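You operate a simulated robot arm through the tools that you are given. There is no shell and no other tool.

You run a simulated robot arm. Do the job below in one go: nothing can be reset, and whatever is moved stays where it is left.

Task
Grip the wooden board in the vice and sand its rough edge.
Fine: the board on the bench; the sanding block goes back; the board stays gripped. What is to be rubbed or washed off counts as gone when no trace of it is left.

The check looks at the end state, three seconds after you hand in, the way a careful person would. Anything else that was tipped, shoved, dropped, spilled or broken makes it a failure.

Robot
A 6-joint arm with a four-finger gripper, fixed in place. Base frame: the origin is on the floor under the middle of its stand, x ahead of it, y to its left, z up. Units: m, degrees, N and s.
It reaches about 1.012 m from its shoulder. Its first joint turns from -166.0 to 166.0 degrees. Payload 3.43 kg.
The TCP is the grasp point between the finger pads, 0.03 m short of the fingertips. In the tool frame z runs along the fingers and y along their closing line. The gripper opens to 0.12 m; its body begins 0.085 m behind the TCP.
Orientation is that of the tool frame in the base frame, as a unit quaternion [w, x, y, z]. With the fingers straight down and closing along the base's y, the tool's x points along the base's -x, its y along +y and its z along -z.

Tools
- The arm moves only by the tool play_rows. Its argument "series" is a list that holds one entry, the list of rows, each a list of 7 numbers: the turn, a rotation vector about the tool's x, y, z in units of 90 degrees (1.0 is 90 degrees), then the shift along the tool's x, y, z in units of 300 mm (1.0 is 300 mm), then the closure, from 0 (fully open) to 1 (shut). In form: [[[ax, ay, az, x, y, z, jaw], ...]]. A call has 1 to 20 rows; each row is the pose to reach, as a shift and turn from the pose commanded when the call began, along the tool's axes at that moment. A call with a number of a shift or a turn outside -1 to 1 is refused whole. Rows are played at 5 a second. More than 0.05 m and 8.6 degrees between two rows, or a gripper value outside its range, and nothing of the call is played. Where a pose cannot be reached the arm comes as near as it can. A force on the tool above 90 N (or 10 N above the force at the start of the call, whichever is more), or a blocked arm, ends the call early, and 0.2 s more pass. Each finger travels about 0.1362 m/s and halts on what it meets, pressing with about 29 N; the grip force reading is that of the motor and also rises with nothing between the fingers. The clock runs only during rows and for 0.2 s after the last one: add rows that repeat a pose to give the fingers time. It gives the time, the measured TCP pose, the force on the tool (base axes), the opening and the grip force at its end, in the units of the frame above (readings bear some noise), with the torque about the TCP (base axes, N m) and any sound that the robot's microphone picked up, and new pictures: "views" is both (left out), scene, wrist or none.
- Cameras (640 x 400 px; columns grow to the right, rows downward): "scene" is fixed at [0.0508, 0.6499, 1.4443]; the picture's right is [-0.27, -0.96, 0.00], its down [-0.84, 0.24, -0.48] and it looks along [0.46, -0.13, -0.88] (base axes); focal length 254 px, centre (320, 200). "wrist" rides on the gripper at [0.071, -0.017, -0.121] in the tool frame; the picture's right is [0.23, 0.97, 0.00], its down [-0.81, 0.19, -0.55] and it looks along [-0.54, 0.13, 0.83] (tool axes); focal length 275 px, centre (320, 200). There is no depth. A picture from a camera that has moved, and an enlarged one, comes with that camera's place and axes in the base frame and with its lens.
- close_up(camera, box): a new picture of the part [left, top, right, bottom] of that camera's present view, enlarged. The clock stands still meanwhile.
- sign_off(): hands the job in; it is judged then, once.

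Places have to be worked out from the pictures, the camera data and where the tool is seen. Open the gripper and draw the arm clear of the work before you hand the job in, unless the task says otherwise.

The tools are called after "Emit:" as a command line: name --argument value ..., lists and objects as JSON in quotes. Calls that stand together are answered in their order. play_rows: Moves the arm, as the interface text tells. Its arguments: {"type":"object","properties":{"series":{"type":"array"},"views":{"type":"string","enum":["both","scene","wrist","none"]}},"required":["series"]} The other tools are called the same way: close_up (camera, box) takes an enlarged picture of a part of a camera's view; sign_off () hands the job in.

At the start:

```text
clock: 0.0
eef_pos: [0.3167, 0.4439, 1.1571]
ee_rot: [-0.001, 0.0, 1.0, 0.0]
force: [-0.4, 0.6, 0.4]
ft_torque: [0.01, -0.02, 0.02]
gripper_width: 0.1199
finger_force: 0.1
```

scene: 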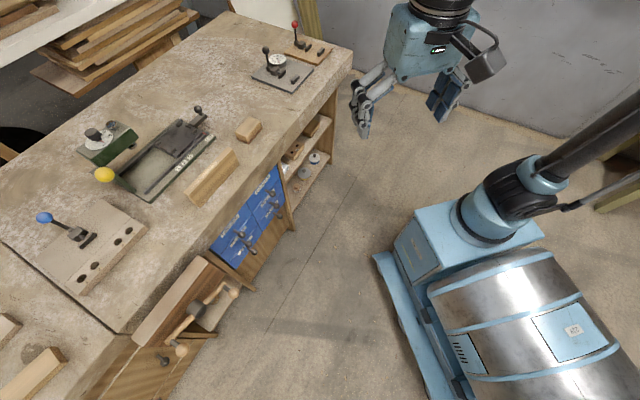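
wrist: 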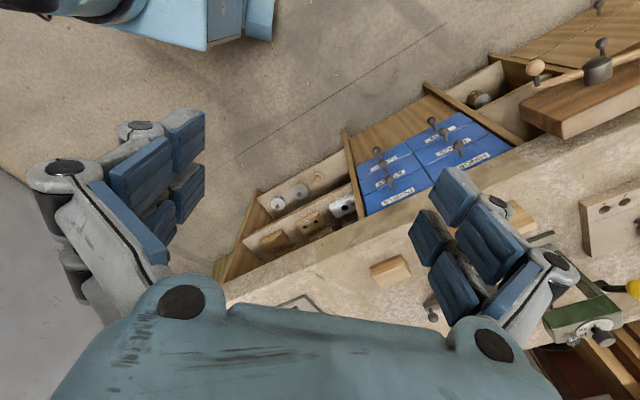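

I start by looking at the bench closely: the vice, the board and the block, before moving anything.

Emit:
close_up --camera "scene" --box '[70, 90, 280, 220]'

Emit:
close_up --camera "scene" --box '[0, 170, 160, 300]'

Emit:
close_up --camera "scene" --box '[230, 10, 350, 100]'

Emit:
close_up --camera "scene" --box '[160, 80, 280, 220]'

```text
3.05 times, centred on (175, 155) of scene
camera zoom: at [0.0508, 0.6499, 1.4443], right [-0.27, -0.96, 0.0], down [-0.84, 0.24, -0.48], along [0.46, -0.13, -0.88], focal length 774 px, centre (762, 337)
```

zoom: 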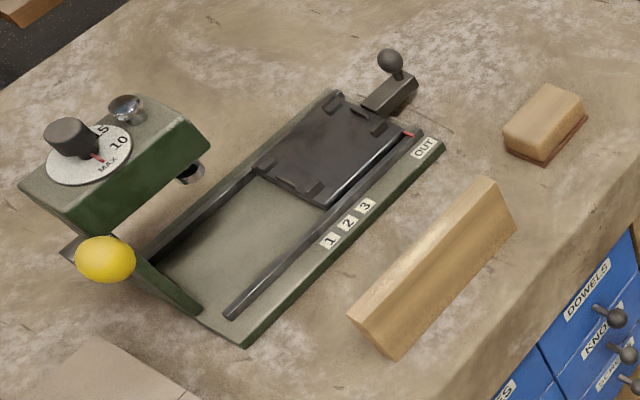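

```text
3.08 times, centred on (80, 235) of scene
camera zoom: at [0.0508, 0.6499, 1.4443], right [-0.27, -0.96, 0.0], down [-0.84, 0.24, -0.48], along [0.46, -0.13, -0.88], focal length 781 px, centre (1058, 92)
```

zoom: 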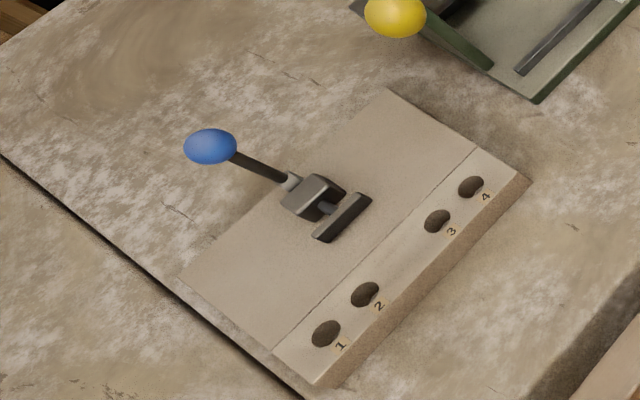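

```text
4.44 times, centred on (290, 55) of scene
camera zoom: at [0.0508, 0.6499, 1.4443], right [-0.27, -0.96, 0.0], down [-0.84, 0.24, -0.48], along [0.46, -0.13, -0.88], focal length 1129 px, centre (453, 844)
```

zoom: 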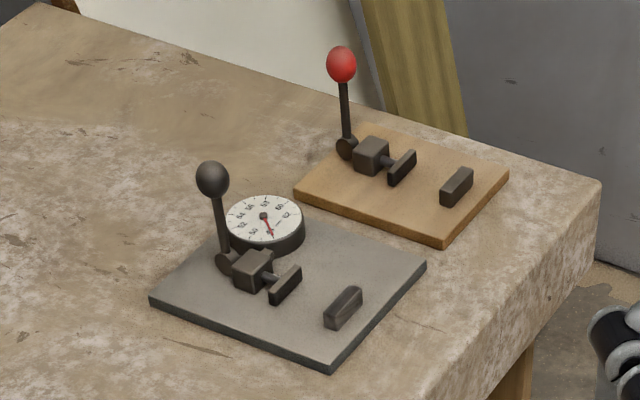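

```text
2.86 times, centred on (220, 150) of scene
camera zoom: at [0.0508, 0.6499, 1.4443], right [-0.27, -0.96, 0.0], down [-0.84, 0.24, -0.48], along [0.46, -0.13, -0.88], focal length 726 px, centre (606, 343)
```

zoom: 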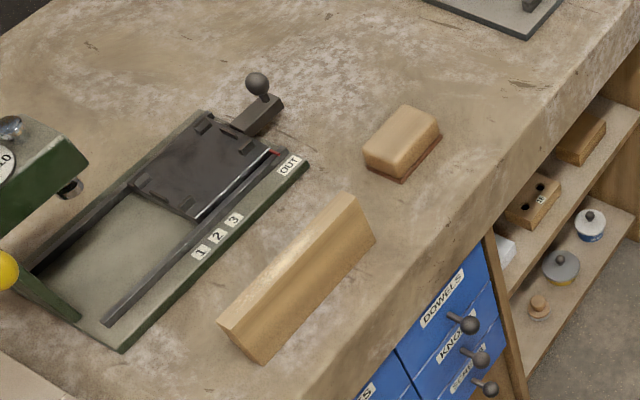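

The bench holds several fixtures. The front-edge assembly at the lower left with the turning bar looks like a woodworking vice, so I look at that and at the remaining areas.

Emit:
close_up --camera "scene" --box '[110, 240, 270, 400]'

Emit:
close_up --camera "wrist" --box '[480, 20, 640, 150]'

Emit:
close_up --camera "wrist" --box '[360, 180, 640, 360]'

Emit:
close_up --camera "scene" --box '[0, 290, 120, 400]'

```text
2.50 times, centred on (190, 320) of scene
camera zoom: at [0.0508, 0.6499, 1.4443], right [-0.27, -0.96, 0.0], down [-0.84, 0.24, -0.48], along [0.46, -0.13, -0.88], focal length 635 px, centre (645, -100)
```

zoom: 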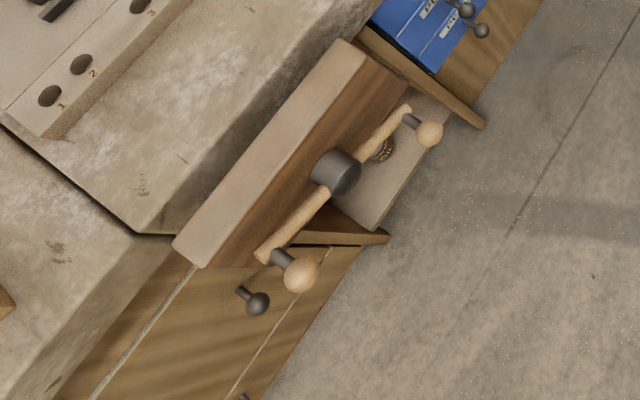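

```text
3.08 times, centred on (560, 85) of wrist
camera zoom: at [0.2461, 0.4282, 1.2777], right [-0.23, 0.97, 0.0], down [0.81, 0.19, 0.55], along [0.54, 0.13, -0.83], focal length 847 px, centre (-418, 554)
```

zoom: 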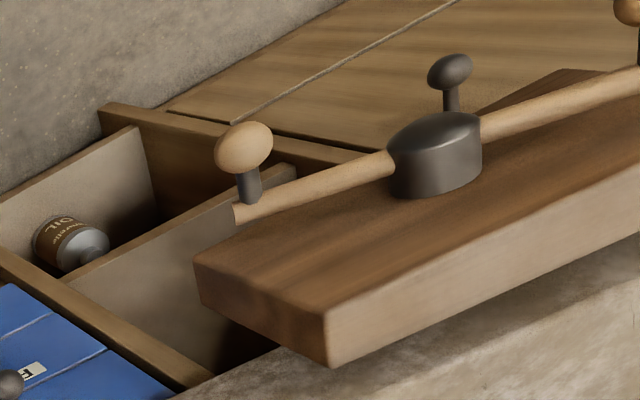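

```text
2.22 times, centred on (500, 270) of wrist
camera zoom: at [0.2461, 0.4282, 1.2777], right [-0.23, 0.97, 0.0], down [0.81, 0.19, 0.55], along [0.54, 0.13, -0.83], focal length 612 px, centre (-80, 44)
```

zoom: 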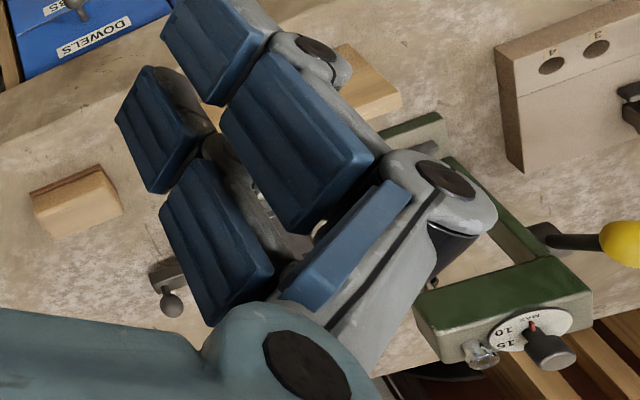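

```text
3.64 times, centred on (60, 345) of scene
camera zoom: at [0.0508, 0.6499, 1.4443], right [-0.27, -0.96, 0.0], down [-0.84, 0.24, -0.48], along [0.46, -0.13, -0.88], focal length 924 px, centre (1266, -327)
```

zoom: 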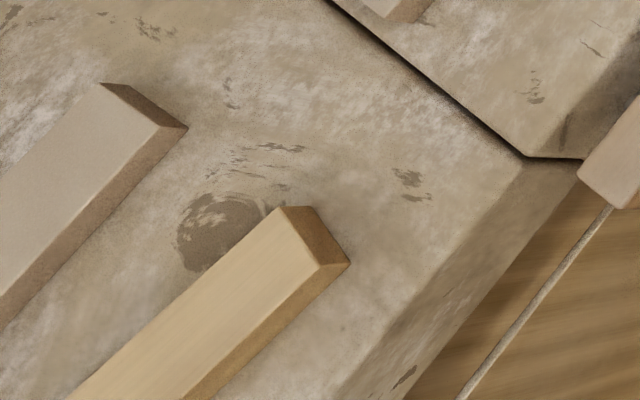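

The vice is the front-edge one, with its hub near (0.21, 0.94, 0.73). The bench top looks to be at about z = 0.80, with the board standing near (0.52, 0.82) and the sanding block near (0.70, 0.71). I move the gripper sideways at this height to get a better wrist view of these.

Emit:
play_rows --series '[[[0, 0, 0, 0, 0.14, 0, 0], [0, 0, 0, 0, 0.28, 0, 0], [0, 0, 0, 0, 0.42, 0, 0], [0, 0, 0, 0, 0.56, 0, 0], [0, 0, 0, 0, 0.7, 0, 0], [0, 0, 0, 0, 0.84, 0, 0], [0, 0, 0, 0, 0.95, 0, 0]]]'

```text
clock: 1.6
eef_pos: [0.3002, 0.7288, 1.1606]
ee_rot: [0.007, 0.0, 1.0, 0.001]
force: [0.2, -0.4, 1.2]
ft_torque: [0.07, -0.05, -0.01]
gripper_width: 0.12
finger_force: 0.0
camera wrist: at [0.2288, 0.7118, 1.2812], right [-0.23, 0.97, 0.0], down [0.8, 0.19, 0.56], along [0.55, 0.13, -0.83], focal length 275 px, centre (320, 200)
```

scene: 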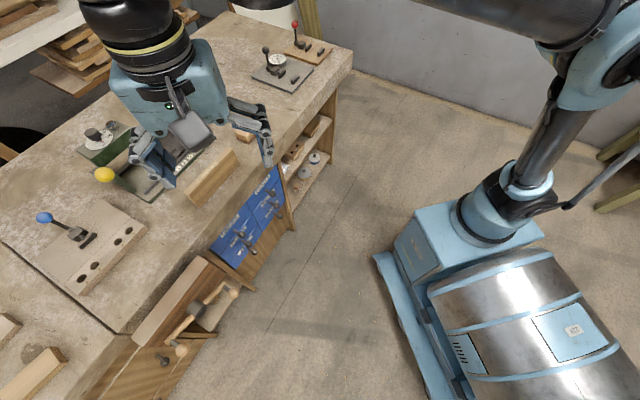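
wrist: 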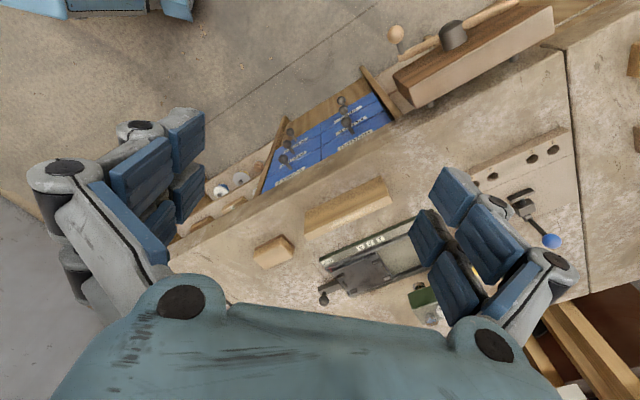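

I have the vice, the board and the block in view now. I enlarge each of them.

Emit:
close_up --camera "wrist" --box '[360, 0, 600, 130]'

Emit:
close_up --camera "wrist" --box '[230, 160, 430, 300]'

Emit:
close_up --camera "scene" --box '[180, 110, 280, 210]'

```text
2.67 times, centred on (480, 65) of wrist
camera zoom: at [0.2288, 0.7118, 1.2812], right [-0.23, 0.97, 0.0], down [0.8, 0.19, 0.56], along [0.55, 0.13, -0.83], focal length 734 px, centre (-107, 560)
```

zoom: 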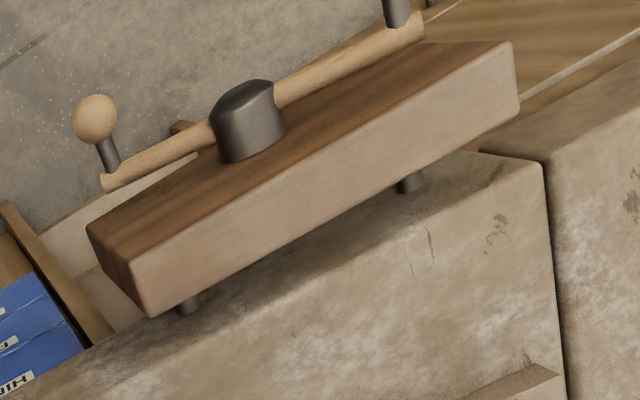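

```text
2.86 times, centred on (330, 230) of wrist
camera zoom: at [0.2288, 0.7118, 1.2812], right [-0.23, 0.97, 0.0], down [0.8, 0.19, 0.56], along [0.55, 0.13, -0.83], focal length 786 px, centre (291, 114)
```

zoom: 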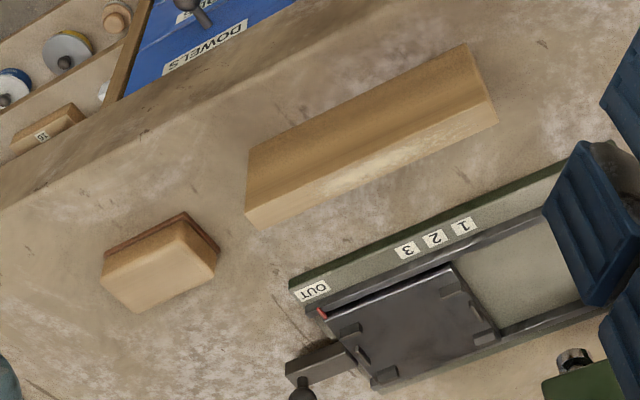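

```text
4.00 times, centred on (230, 160) of scene
camera zoom: at [0.0508, 0.6499, 1.4443], right [-0.27, -0.96, 0.0], down [-0.84, 0.24, -0.48], along [0.46, -0.13, -0.88], focal length 1016 px, centre (680, 360)
```

zoom: 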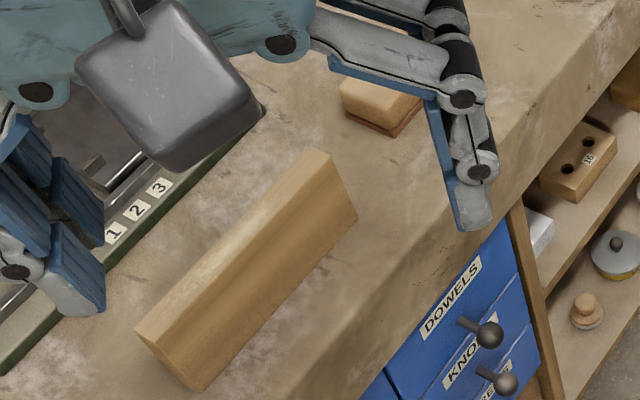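

The vice is open: two guide rods show in a gap between the jaw and the bench front. The board stands on edge with a pale, rough-looking strip on top. I turn the tool to line up with the bench, at about -43.5 degrees yaw, and go to a spot from which the wrist camera looks along the vice gap.

Emit:
play_rows --series '[[[0, 0, 0.06, 0.083, 0.03, 0.046, 0], [0, 0, 0.12, 0.167, 0.06, 0.092, 0], [0, 0, 0.18, 0.25, 0.09, 0.138, 0], [0, 0, 0.24, 0.333, 0.12, 0.184, 0], [0, 0, 0.3, 0.417, 0.15, 0.23, 0], [0, 0, 0.36, 0.5, 0.18, 0.276, 0], [0, 0, 0.42, 0.583, 0.21, 0.32, 0], [0, 0, 0.483, 0.667, 0.237, 0.367, 0], [0, 0, 0.483, 0.667, 0.237, 0.367, 0]]]'

```text
clock: 3.6
eef_pos: [0.1038, 0.8004, 1.0499]
ee_rot: [0.004, 0.371, 0.929, 0.003]
force: [-0.4, -0.6, 0.6]
ft_torque: [0.02, 0.02, -0.01]
gripper_width: 0.1202
finger_force: 0.0
camera wrist: at [0.0399, 0.8382, 1.1699], right [0.5, 0.86, 0.01], down [0.71, -0.42, 0.56], along [0.49, -0.28, -0.83], focal length 275 px, centre (320, 200)
```

scene: 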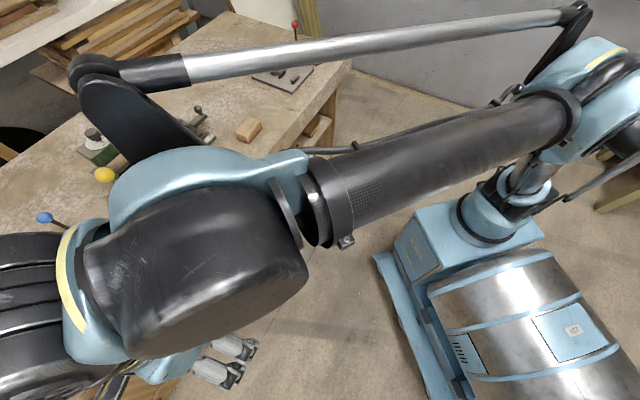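
wrist: 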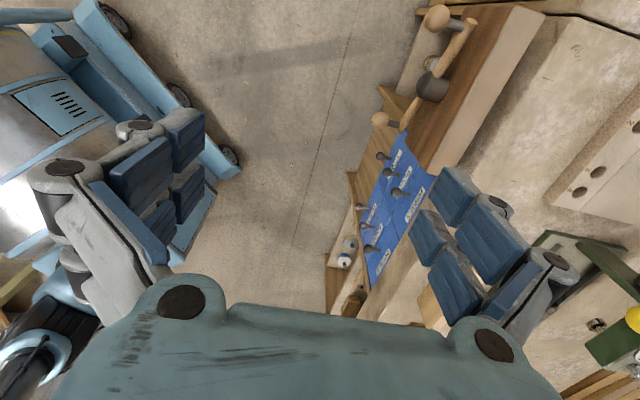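

I have reached the viewpoint accurately and the wrist camera looks along the vice. I enlarge the vice.

Emit:
close_up --camera "wrist" --box '[370, 0, 610, 150]'

Emit:
close_up --camera "wrist" --box '[430, 0, 560, 90]'

Emit:
close_up --camera "wrist" --box '[400, 90, 530, 180]'

```text
2.67 times, centred on (490, 75) of wrist
camera zoom: at [0.0399, 0.8382, 1.1699], right [0.5, 0.86, 0.01], down [0.71, -0.42, 0.56], along [0.49, -0.28, -0.83], focal length 734 px, centre (-133, 533)
```

zoom: 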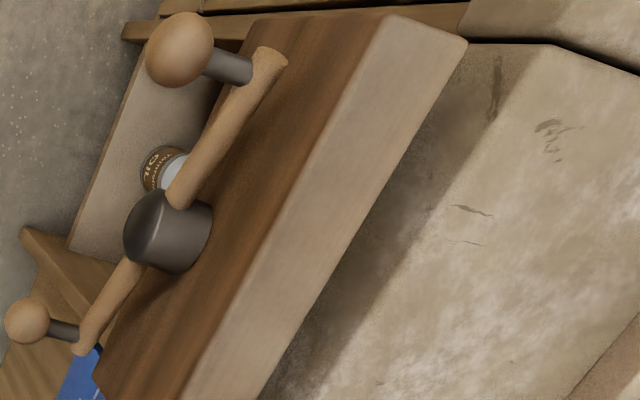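

```text
4.44 times, centred on (495, 45) of wrist
camera zoom: at [0.0399, 0.8382, 1.1699], right [0.5, 0.86, 0.01], down [0.71, -0.42, 0.56], along [0.49, -0.28, -0.83], focal length 1224 px, centre (-458, 889)
```

zoom: 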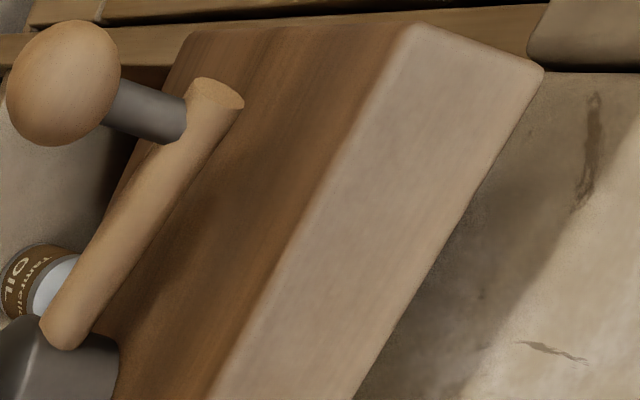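

```text
4.44 times, centred on (465, 135) of wrist
camera zoom: at [0.0399, 0.8382, 1.1699], right [0.5, 0.86, 0.01], down [0.71, -0.42, 0.56], along [0.49, -0.28, -0.83], focal length 1224 px, centre (-324, 489)
```

zoom: 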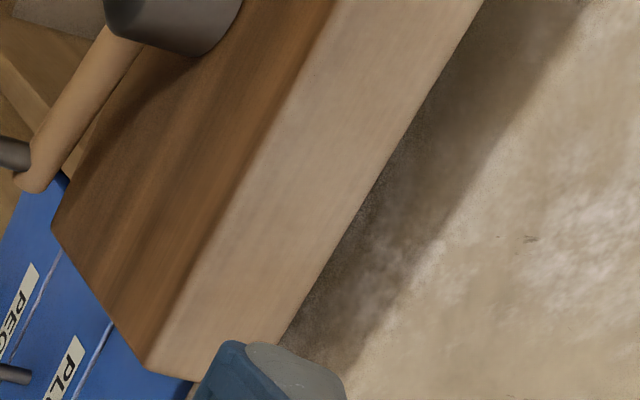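

Cross-checking the two wrist views, the bench top is at z ≈ 0.797 and its front edge runs along a 45° line at distance 0.907. The vice jaw is flush with the top, its back face at 0.874, which leaves a gap of about 33 mm. Next I go above the board at (0.53, 0.83) to measure it.

Emit:
play_rows --series '[[[0, 0, 0.002, -0.095, 0.098, 0.015, 0], [0, 0, 0.004, -0.19, 0.196, 0.03, 0], [0, 0, 0.006, -0.285, 0.294, 0.045, 0], [0, 0, 0.008, -0.38, 0.392, 0.06, 0], [0, 0, 0.01, -0.475, 0.49, 0.075, 0], [0, 0, 0.012, -0.57, 0.588, 0.09, 0], [0, 0, 0.014, -0.665, 0.686, 0.105, 0], [0, 0, 0.016, -0.76, 0.784, 0.12, 0], [0, 0, 0.016, -0.855, 0.882, 0.135, 0], [0, 0, 0.016, -0.95, 0.98, 0.15, 0], [0, 0, 0.016, -0.95, 0.98, 0.15, 0]]]'

```text
clock: 6.0
eef_pos: [0.5133, 0.8172, 1.0082]
ee_rot: [0.005, 0.382, 0.924, 0.003]
force: [-0.3, 0.6, -0.1]
ft_torque: [-0.05, 0.01, -0.01]
gripper_width: 0.1199
finger_force: 0.1
camera wrist: at [0.4513, 0.8573, 1.129], right [0.52, 0.85, 0.01], down [0.7, -0.44, 0.56], along [0.48, -0.29, -0.83], focal length 275 px, centre (320, 200)
```

scene: 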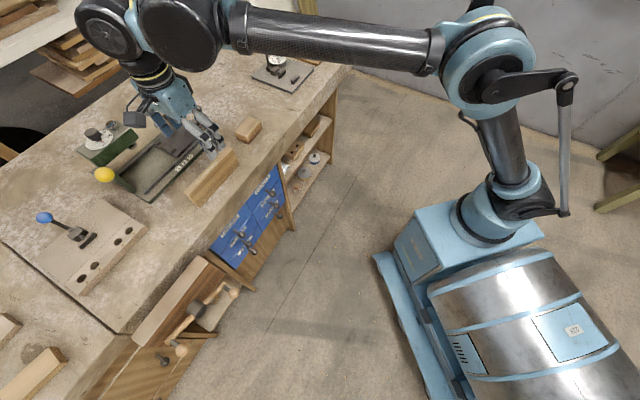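
wrist: 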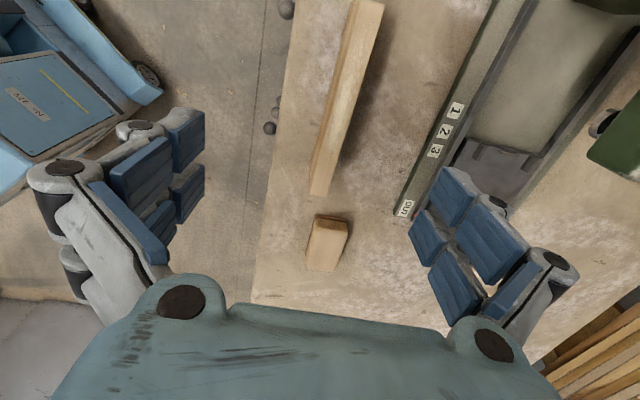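

Board and block are both in the wrist view now, so I enlarge them to measure width and height and to find the rough edge.

Emit:
close_up --camera "wrist" --box '[270, 0, 430, 100]'

Emit:
close_up --camera "wrist" --box '[270, 100, 430, 200]'

Emit:
close_up --camera "wrist" --box '[270, 190, 398, 290]'

Emit:
close_up --camera "scene" --box '[175, 110, 275, 210]'

```text
4.00 times, centred on (350, 50) of wrist
camera zoom: at [0.4513, 0.8573, 1.129], right [0.52, 0.85, 0.01], down [0.7, -0.44, 0.56], along [0.48, -0.29, -0.83], focal length 1101 px, centre (200, 800)
```

zoom: 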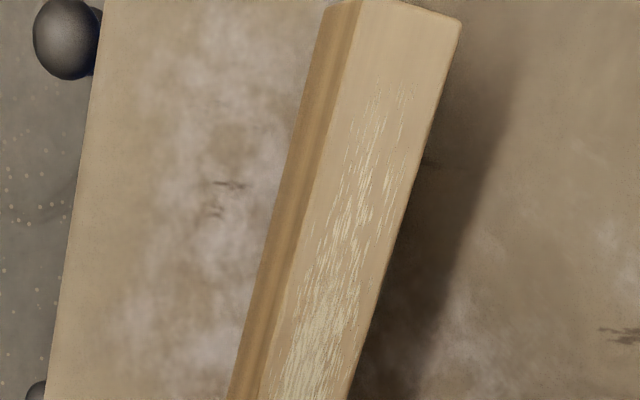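

```text
4.00 times, centred on (350, 150) of wrist
camera zoom: at [0.4513, 0.8573, 1.129], right [0.52, 0.85, 0.01], down [0.7, -0.44, 0.56], along [0.48, -0.29, -0.83], focal length 1101 px, centre (200, 400)
```

zoom: 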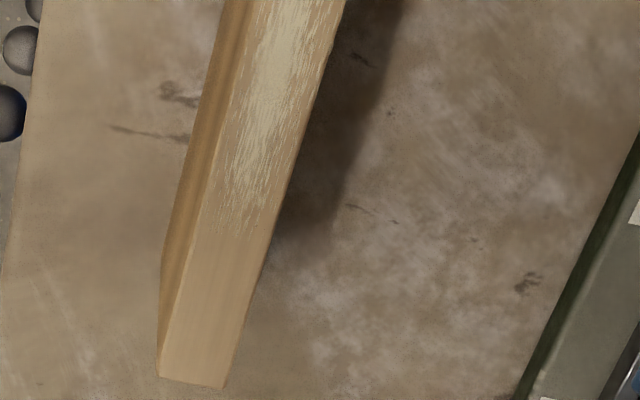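

```text
4.00 times, centred on (334, 240) of wrist
camera zoom: at [0.4513, 0.8573, 1.129], right [0.52, 0.85, 0.01], down [0.7, -0.44, 0.56], along [0.48, -0.29, -0.83], focal length 1101 px, centre (264, 40)
```

zoom: 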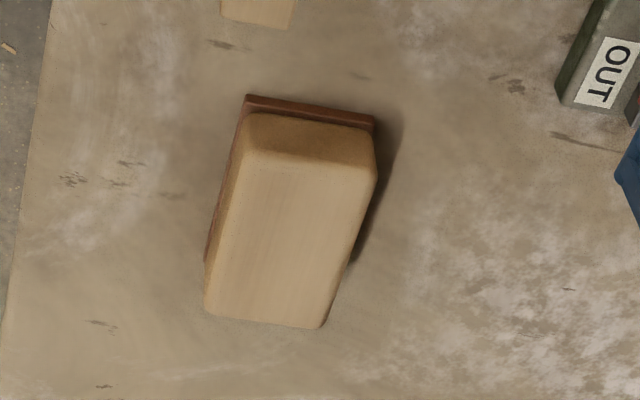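

```text
4.00 times, centred on (225, 160) of scene
camera zoom: at [0.0508, 0.6499, 1.4443], right [-0.27, -0.96, 0.0], down [-0.84, 0.24, -0.48], along [0.46, -0.13, -0.88], focal length 1016 px, centre (700, 360)
```

zoom: 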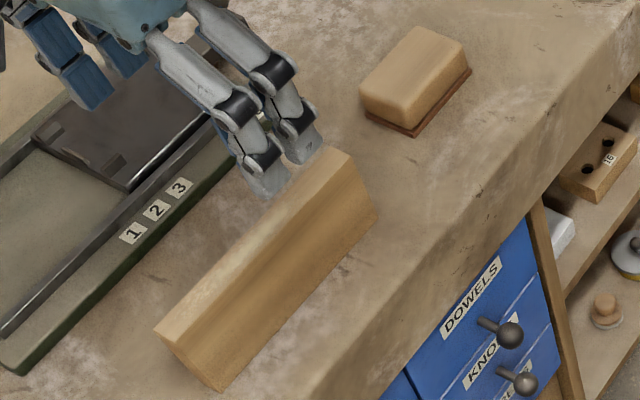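

The board spans 185 mm along the bench. It is 20 mm thick (distance 0.955–0.975) and its top is at z ≈ 0.865, with the rough patch in the middle of the top edge. The block is about 75×48×40 mm, centred at (0.705, 0.714). I move over the board's middle and partway down, then check alignment.

Emit:
play_rows --series '[[[0, 0, 0, -0.003, 0.02, 0.065, 0.2], [0, 0, 0, -0.006, 0.04, 0.13, 0.3], [0, 0, 0, -0.009, 0.06, 0.195, 0.4], [0, 0, 0, -0.011, 0.081, 0.26, 0.4], [0, 0, 0, -0.011, 0.081, 0.26, 0.4]]]'

```text
clock: 7.2
eef_pos: [0.5341, 0.8339, 0.9311]
ee_rot: [0.005, 0.382, 0.924, 0.003]
force: [1.6, 0.7, -1.3]
ft_torque: [-0.01, -0.01, 0.05]
gripper_width: 0.072
finger_force: 0.0
camera wrist: at [0.4717, 0.8732, 1.051], right [0.52, 0.85, 0.01], down [0.7, -0.44, 0.56], along [0.48, -0.29, -0.83], focal length 275 px, centre (320, 200)
```

scene: 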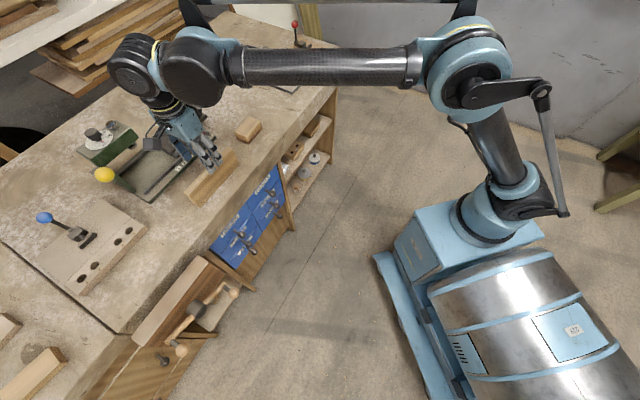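
wrist: 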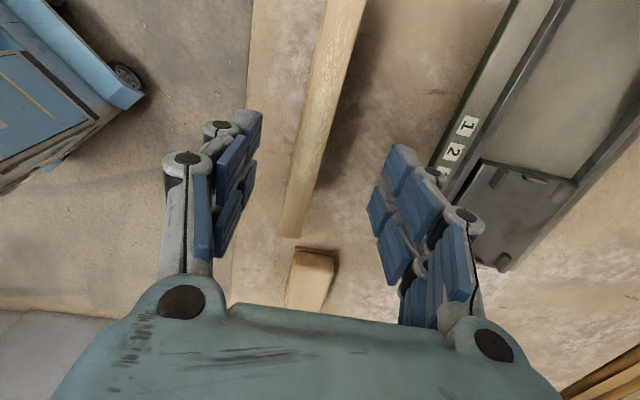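

The pose is accurate. I check how well the board is centred between the fingers.

Emit:
close_up --camera "wrist" --box '[240, 60, 400, 160]'

Emit:
close_up --camera "wrist" --box '[160, 100, 480, 300]'

```text
4.00 times, centred on (320, 110) of wrist
camera zoom: at [0.4717, 0.8732, 1.051], right [0.52, 0.85, 0.01], down [0.7, -0.44, 0.56], along [0.48, -0.29, -0.83], focal length 1101 px, centre (320, 560)
```

zoom: 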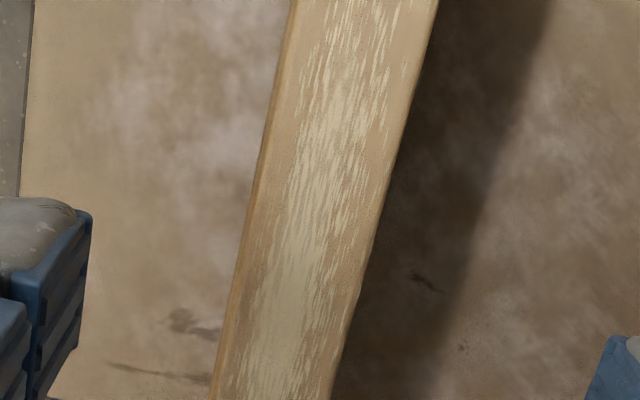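

```text
2.00 times, centred on (320, 200) of wrist
camera zoom: at [0.4717, 0.8732, 1.051], right [0.52, 0.85, 0.01], down [0.7, -0.44, 0.56], along [0.48, -0.29, -0.83], focal length 551 px, centre (320, 200)
```

zoom: 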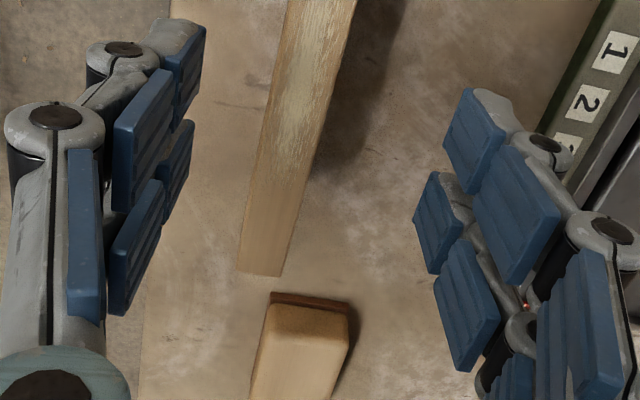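

The board's centreline is about 3.5 mm nearer the robot than the TCP. I correct that and a small tilt, and lower the fingertips to about 14 mm below the board's top.

Emit:
play_rows --series '[[[0.006, 0.0044, 0, 0, -0.012, 0.05, 0.4], [0.006, 0.0044, 0, 0, -0.012, 0.1, 0.4], [0.006, 0.0044, 0, 0, -0.012, 0.14, 0.4], [0.006, 0.0044, 0, 0, -0.012, 0.165, 0.4], [0.006, 0.0044, 0, 0, -0.012, 0.165, 0.4]]]'

```text
clock: 8.4
eef_pos: [0.5309, 0.831, 0.881]
ee_rot: [0.0, 0.382, 0.924, 0.0]
force: [0.1, -0.7, 0.1]
ft_torque: [-0.03, 0.02, 0.0]
gripper_width: 0.0718
finger_force: 0.0
camera wrist: at [0.4706, 0.8708, 1.0022], right [0.52, 0.85, 0.0], down [0.71, -0.44, 0.55], along [0.47, -0.29, -0.83], focal length 275 px, centre (320, 200)
```

scene: 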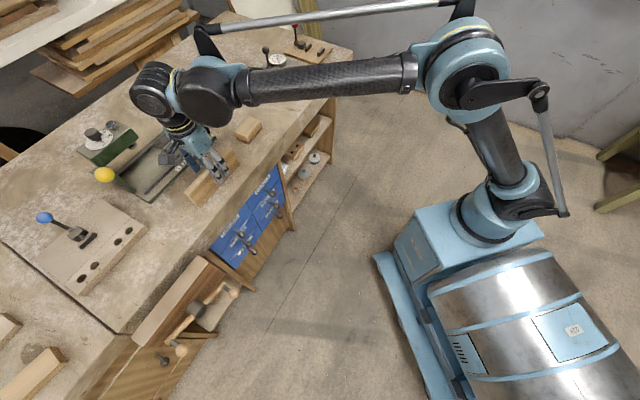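
wrist: 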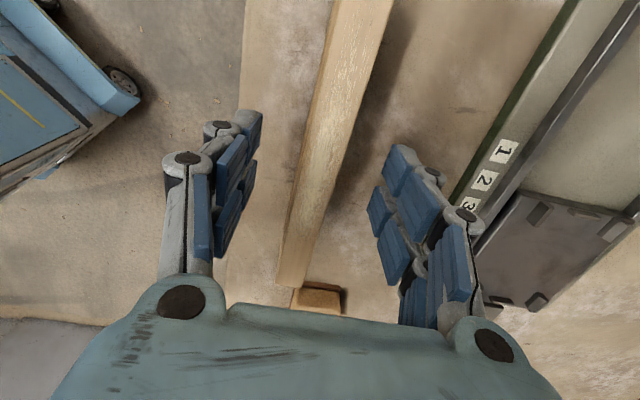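

Tilt is now zero. Before gripping, I check that the vice location can be reached and look straight down into its gap, so I rise and go over there empty.

Emit:
play_rows --series '[[[0, 0, 0, 0, 0, -0.12, 0.4], [0, 0, 0, 0, 0, -0.25, 0.4], [0, 0, 0, 0.1, -0.025, -0.33, 0.4], [0, 0, 0, 0.22, -0.055, -0.33, 0.4], [0, 0, 0, 0.34, -0.085, -0.33, 0.4], [0, 0, 0, 0.46, -0.115, -0.33, 0.4], [0, 0, 0, 0.58, -0.145, -0.33, 0.4], [0, 0, 0, 0.7, -0.175, -0.33, 0.4], [0, 0, 0, 0.82, -0.205, -0.33, 0.4], [0, 0, 0, 0.96, -0.24, -0.33, 0.4], [0, 0, 0, 0.96, -0.24, -0.33, 0.4]]]'

```text
clock: 10.8
eef_pos: [0.2825, 0.9521, 0.9686]
ee_rot: [0.0, 0.381, 0.925, 0.001]
force: [1.2, 0.2, -0.7]
ft_torque: [-0.02, 0.01, 0.0]
gripper_width: 0.0721
finger_force: 0.0
out of reach, approached as far as the arm can: row 9, 10, 11
camera wrist: at [0.2214, 0.9924, 1.0896], right [0.52, 0.85, 0.0], down [0.71, -0.44, 0.55], along [0.47, -0.29, -0.83], focal length 275 px, centre (320, 200)
```

scene: 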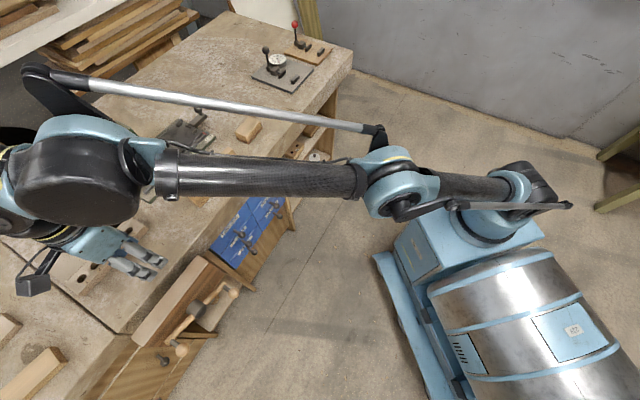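
wrist: 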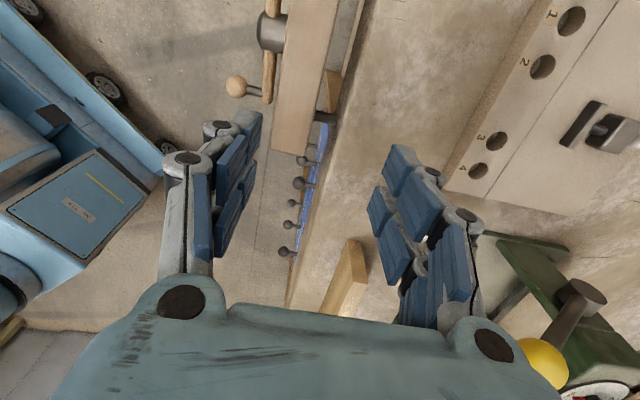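

With a vertical tool, this height is just out of reach at the vice; the arm stopped at (0.2825, 0.952). It shows the gap nicely though. I enlarge it, then I'll test how far I can reach lower down.

Emit:
close_up --camera "wrist" --box '[220, 0, 400, 120]'

Emit:
close_up --camera "wrist" --box '[250, 0, 400, 180]'

Emit:
close_up --camera "scene" --box '[110, 230, 270, 370]'

```text
3.33 times, centred on (310, 60) of wrist
camera zoom: at [0.2214, 0.9924, 1.0896], right [0.52, 0.85, 0.0], down [0.71, -0.44, 0.55], along [0.47, -0.29, -0.83], focal length 918 px, centre (353, 667)
```

zoom: 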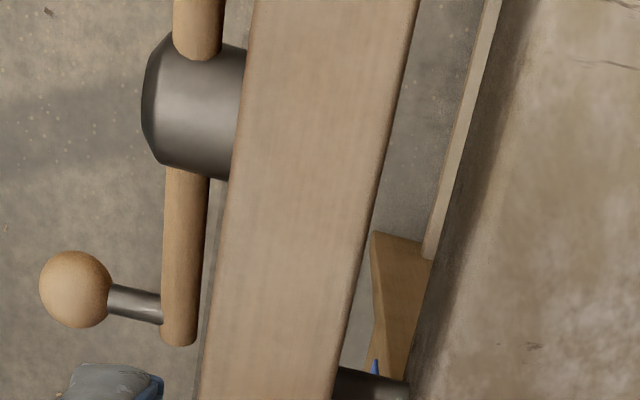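

```text
2.22 times, centred on (325, 90) of wrist
camera zoom: at [0.2214, 0.9924, 1.0896], right [0.52, 0.85, 0.0], down [0.71, -0.44, 0.55], along [0.47, -0.29, -0.83], focal length 612 px, centre (309, 444)
```

zoom: 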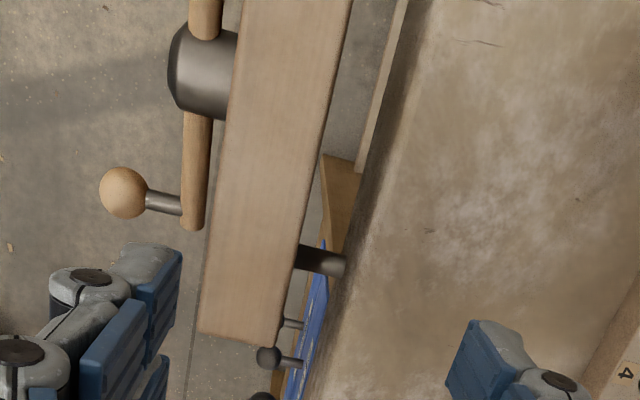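

```text
2.86 times, centred on (190, 300) of scene
camera zoom: at [0.0508, 0.6499, 1.4443], right [-0.27, -0.96, 0.0], down [-0.84, 0.24, -0.48], along [0.46, -0.13, -0.88], focal length 726 px, centre (691, -86)
```

zoom: 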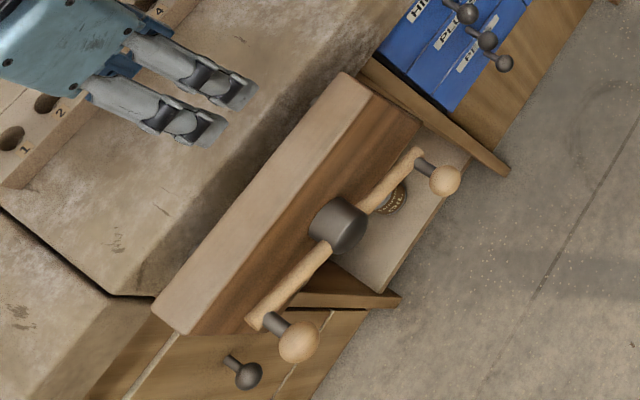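

The gap is clear. A thick guide rod sits at s ≈ -0.44 with its top at z ≈ 0.732, and by symmetry the other is near -0.60, so the board can rest on both if centred at s ≈ -0.519. I test reach at a lower height here, fingertips still well above the jaw.

Emit:
play_rows --series '[[[0, 0, 0, 0, 0, 0.1, 0.4], [0, 0, 0, 0, 0, 0.2, 0.4], [0, 0, 0, 0, 0, 0.27, 0.4], [0, 0, 0, 0, 0, 0.27, 0.4]]]'

```text
clock: 11.8
eef_pos: [0.2842, 0.9546, 0.8887]
ee_rot: [0.0, 0.382, 0.924, 0.0]
force: [0.3, 0.1, -0.6]
ft_torque: [0.0, 0.02, -0.02]
gripper_width: 0.0722
finger_force: 0.1
camera wrist: at [0.2234, 0.9943, 1.0104], right [0.52, 0.85, 0.0], down [0.71, -0.44, 0.55], along [0.47, -0.29, -0.83], focal length 275 px, centre (320, 200)
```

scene: 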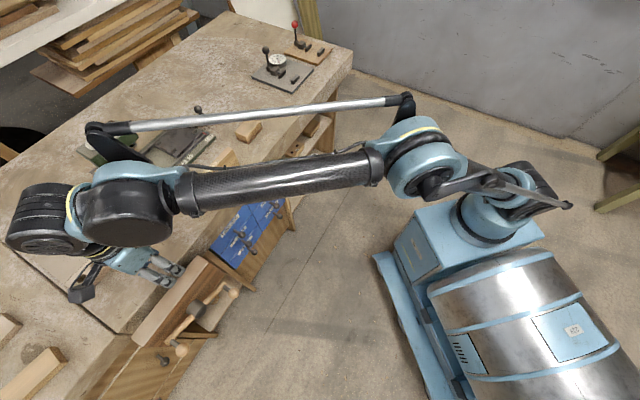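
wrist: 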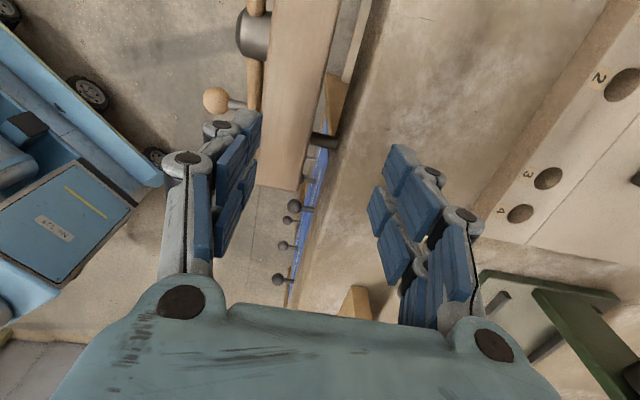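

It reaches easily at this height. I test the full release position (s = -0.519, d = 0.89) at the same height.

Emit:
play_rows --series '[[[0, 0, 0, 0.05, 0.015, 0, 0.4], [0, 0, 0, 0.1, 0.03, 0, 0.4], [0, 0, 0, 0.15, 0.047, 0, 0.4], [0, 0, 0, 0.15, 0.047, 0, 0.4]]]'

```text
clock: 12.8
eef_pos: [0.2616, 0.9844, 0.8851]
ee_rot: [-0.001, 0.382, 0.924, 0.0]
force: [-0.1, -0.5, 0.0]
ft_torque: [0.02, 0.0, 0.01]
gripper_width: 0.072
finger_force: 0.0
out of reach, approached as far as the arm can: row 3, 4
camera wrist: at [0.2011, 1.0243, 1.0057], right [0.52, 0.85, 0.0], down [0.71, -0.44, 0.55], along [0.47, -0.29, -0.83], focal length 275 px, centre (320, 200)
```

scene: 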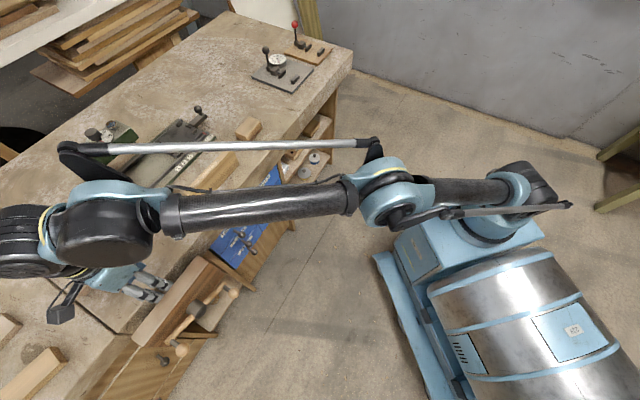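
wrist: 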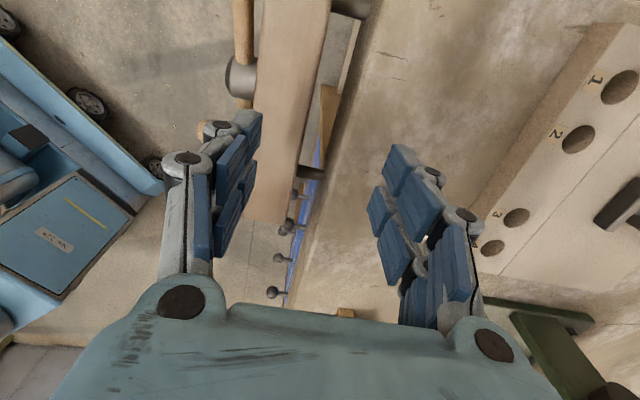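

The boundary here is about 12 mm short at this height, so I'll grip the board 40 mm off-centre toward its right end, which brings the release point comfortably within reach. I check the left rod that now shows at the top of the wrist view.

Emit:
close_up --camera "wrist" --box '[250, 0, 410, 100]'

Emit:
close_up --camera "wrist" --box '[250, 120, 410, 240]'

```text
4.00 times, centred on (330, 50) of wrist
camera zoom: at [0.2011, 1.0243, 1.0057], right [0.52, 0.85, 0.0], down [0.71, -0.44, 0.55], along [0.47, -0.29, -0.83], focal length 1101 px, centre (280, 800)
```

zoom: 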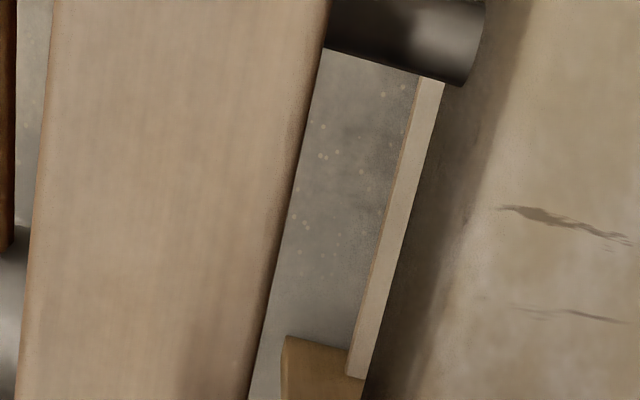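

```text
3.33 times, centred on (330, 180) of wrist
camera zoom: at [0.2011, 1.0243, 1.0057], right [0.52, 0.85, 0.0], down [0.71, -0.44, 0.55], along [0.47, -0.29, -0.83], focal length 918 px, centre (287, 267)
```

zoom: 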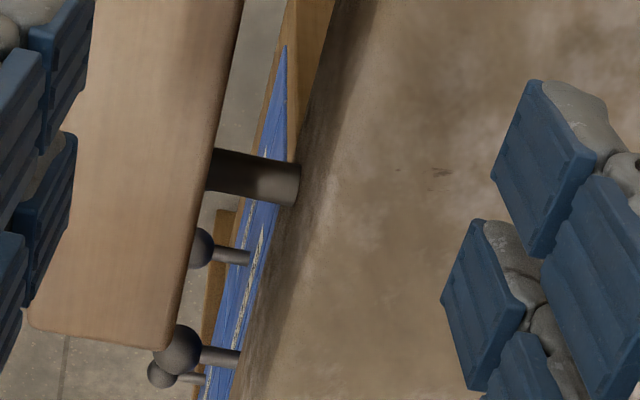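

The rod and gap measurements agree: the gap runs from d ≈ 0.874 to ≈ 0.904, so I'll centre the board at d ≈ 0.889. Now I go back up and over toward the board.

Emit:
play_rows --series '[[[0, 0, 0, -0.05, 0.01, -0.1, 0.4], [0, 0, 0, -0.15, 0.03, -0.2, 0.4], [0, 0, 0, -0.28, 0.07, -0.23, 0.4], [0, 0, 0, -0.42, 0.11, -0.23, 0.4], [0, 0, 0, -0.56, 0.15, -0.23, 0.4], [0, 0, 0, -0.7, 0.19, -0.23, 0.4], [0, 0, 0, -0.84, 0.23, -0.23, 0.4], [0, 0, 0, -0.96, 0.277, -0.23, 0.4], [0, 0, 0, -0.96, 0.277, -0.23, 0.4]]]'

```text
clock: 14.8
eef_pos: [0.5264, 0.8385, 0.955]
ee_rot: [0.001, 0.383, 0.924, 0.0]
force: [-0.8, 0.2, -1.3]
ft_torque: [0.0, 0.0, 0.01]
gripper_width: 0.0718
finger_force: 0.0
camera wrist: at [0.4655, 0.8788, 1.0746], right [0.52, 0.85, 0.0], down [0.71, -0.44, 0.55], along [0.47, -0.29, -0.83], focal length 275 px, centre (320, 200)
```

scene: 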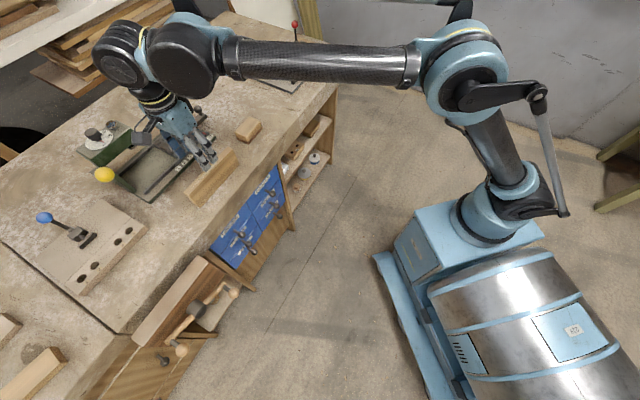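
wrist: 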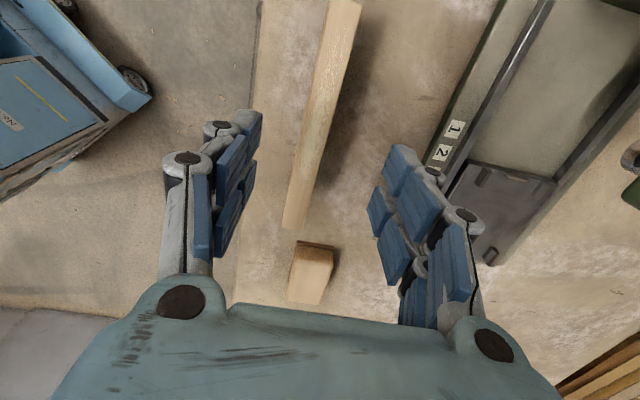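

Now I shift along to s = -0.171 (40 mm toward the board's right end) and lower to the grasp height of 0.880.

Emit:
play_rows --series '[[[0, 0, 0, -0.08, -0.002, 0.05, 0.4], [0, 0, 0, -0.164, -0.003, 0.1, 0.4], [0, 0, 0, -0.164, -0.003, 0.18, 0.4], [0, 0, 0, -0.164, -0.003, 0.25, 0.4], [0, 0, 0, -0.164, -0.003, 0.25, 0.4]]]'

Emit:
close_up --camera "wrist" --box '[200, 60, 440, 210]'

```text
clock: 16.0
eef_pos: [0.5583, 0.8047, 0.8768]
ee_rot: [0.0, 0.382, 0.924, 0.0]
force: [-0.9, -1.0, 0.4]
ft_torque: [0.01, 0.01, 0.01]
gripper_width: 0.0721
finger_force: 0.1
camera wrist: at [0.497, 0.8446, 0.9988], right [0.52, 0.85, 0.0], down [0.71, -0.44, 0.55], along [0.47, -0.29, -0.83], focal length 275 px, centre (320, 200)
```

scene: 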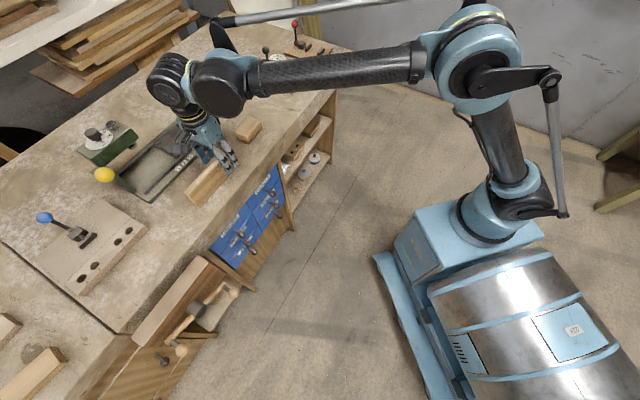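
wrist: 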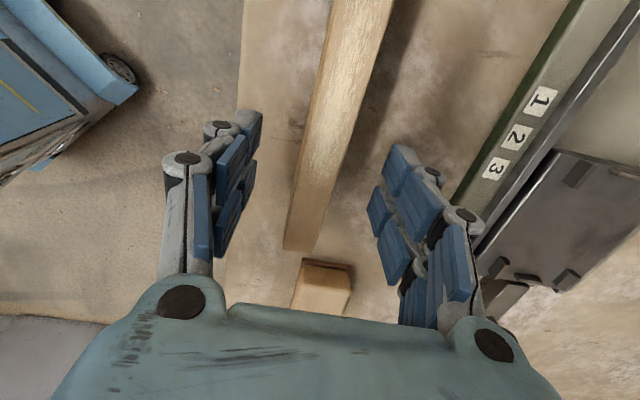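

```text
2.67 times, centred on (320, 135) of wrist
camera zoom: at [0.497, 0.8446, 0.9988], right [0.52, 0.85, 0.0], down [0.71, -0.44, 0.55], along [0.47, -0.29, -0.83], focal length 734 px, centre (320, 373)
```

zoom: 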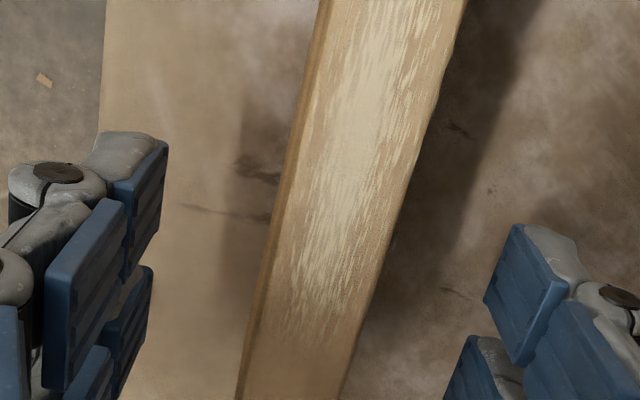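

The board lies centred between the fingers. I raise 4 mm for a 14 mm overlap and close the gripper.

Emit:
play_rows --series '[[[0, 0, 0, 0, 0, -0.013, 0.4], [0, 0, 0, 0, 0, -0.013, 0.6], [0, 0, 0, 0, 0, -0.013, 0.78], [0, 0, 0, 0, 0, -0.013, 0.9], [0, 0, 0, 0, 0, -0.013, 1], [0, 0, 0, 0, 0, -0.013, 1], [0, 0, 0, 0, 0, -0.013, 1]]]'

Emit:
close_up --camera "wrist" --box '[200, 60, 440, 260]'

```text
clock: 17.6
eef_pos: [0.5585, 0.8056, 0.8828]
ee_rot: [0.0, 0.382, 0.924, 0.0]
force: [-0.9, -0.2, -0.5]
ft_torque: [0.07, 0.11, 0.09]
gripper_width: 0.0195
finger_force: 28.9
camera wrist: at [0.4972, 0.8451, 1.0028], right [0.52, 0.85, 0.0], down [0.71, -0.44, 0.55], along [0.47, -0.29, -0.83], focal length 275 px, centre (320, 200)
```

scene: 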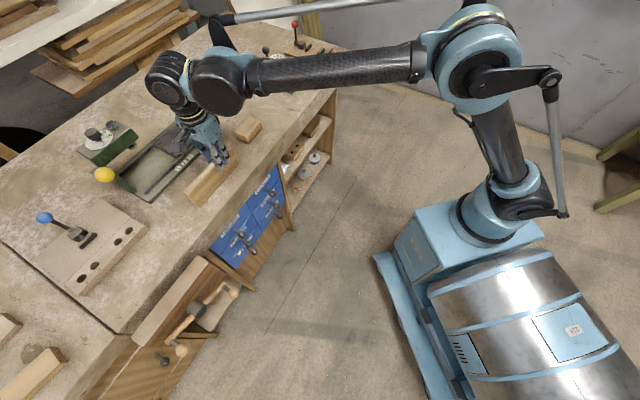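
wrist: 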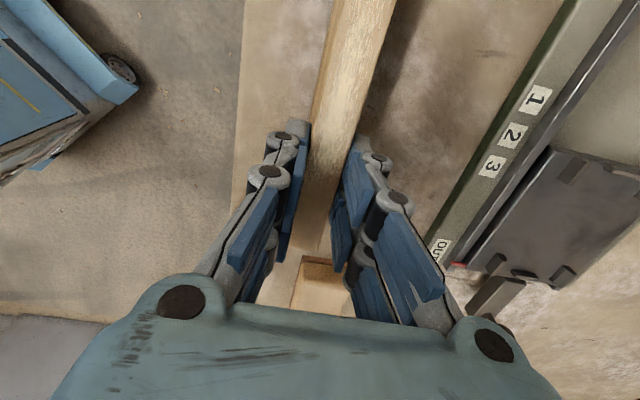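

```text
2.00 times, centred on (320, 160) of wrist
camera zoom: at [0.4972, 0.8451, 1.0028], right [0.52, 0.85, 0.0], down [0.71, -0.44, 0.55], along [0.47, -0.29, -0.83], focal length 551 px, centre (320, 280)
```

zoom: 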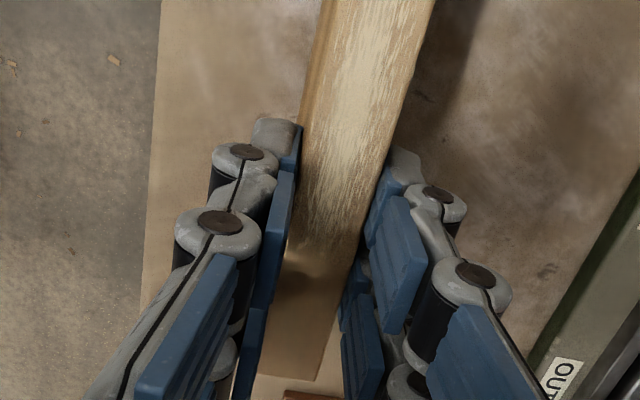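

The board is gripped (opening 19.5 mm, 29 N). I lift it about 30 mm and carry it most of the way toward the vice at a low travel height.

Emit:
play_rows --series '[[[0, 0, 0, 0, 0, -0.03, 1], [0, 0, 0, 0, 0, -0.06, 1], [0, 0, 0, 0, 0, -0.097, 1], [0, 0, 0, 0.06, -0.02, -0.097, 1], [0, 0, 0, 0.16, -0.05, -0.097, 1], [0, 0, 0, 0.27, -0.08, -0.097, 1], [0, 0, 0, 0.39, -0.11, -0.097, 1], [0, 0, 0, 0.51, -0.14, -0.097, 1], [0, 0, 0, 0.62, -0.17, -0.097, 1], [0, 0, 0, 0.72, -0.2, -0.097, 1], [0, 0, 0, 0.8, -0.23, -0.097, 1], [0, 0, 0, 0.8, -0.25, -0.097, 1], [0, 0, 0, 0.8, -0.25, -0.097, 1]]]'

```text
clock: 20.4
eef_pos: [0.3345, 0.9218, 0.9106]
ee_rot: [0.0, 0.382, 0.924, -0.001]
force: [-0.6, 1.0, -1.9]
ft_torque: [-0.04, -0.06, 0.0]
gripper_width: 0.0196
finger_force: 29.5
camera wrist: at [0.2731, 0.9616, 1.0315], right [0.52, 0.85, 0.0], down [0.71, -0.44, 0.55], along [0.47, -0.29, -0.83], focal length 275 px, centre (320, 200)
```

scene: 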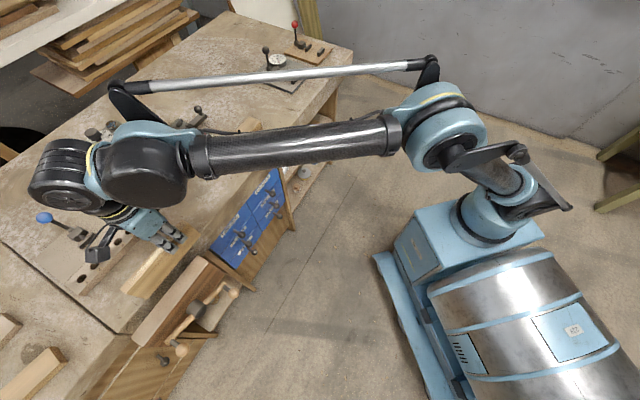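
wrist: 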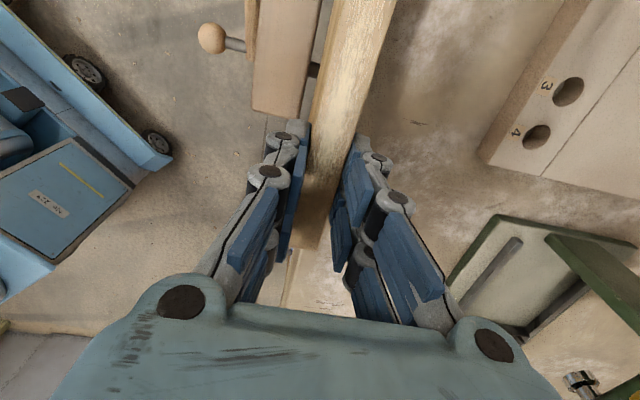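

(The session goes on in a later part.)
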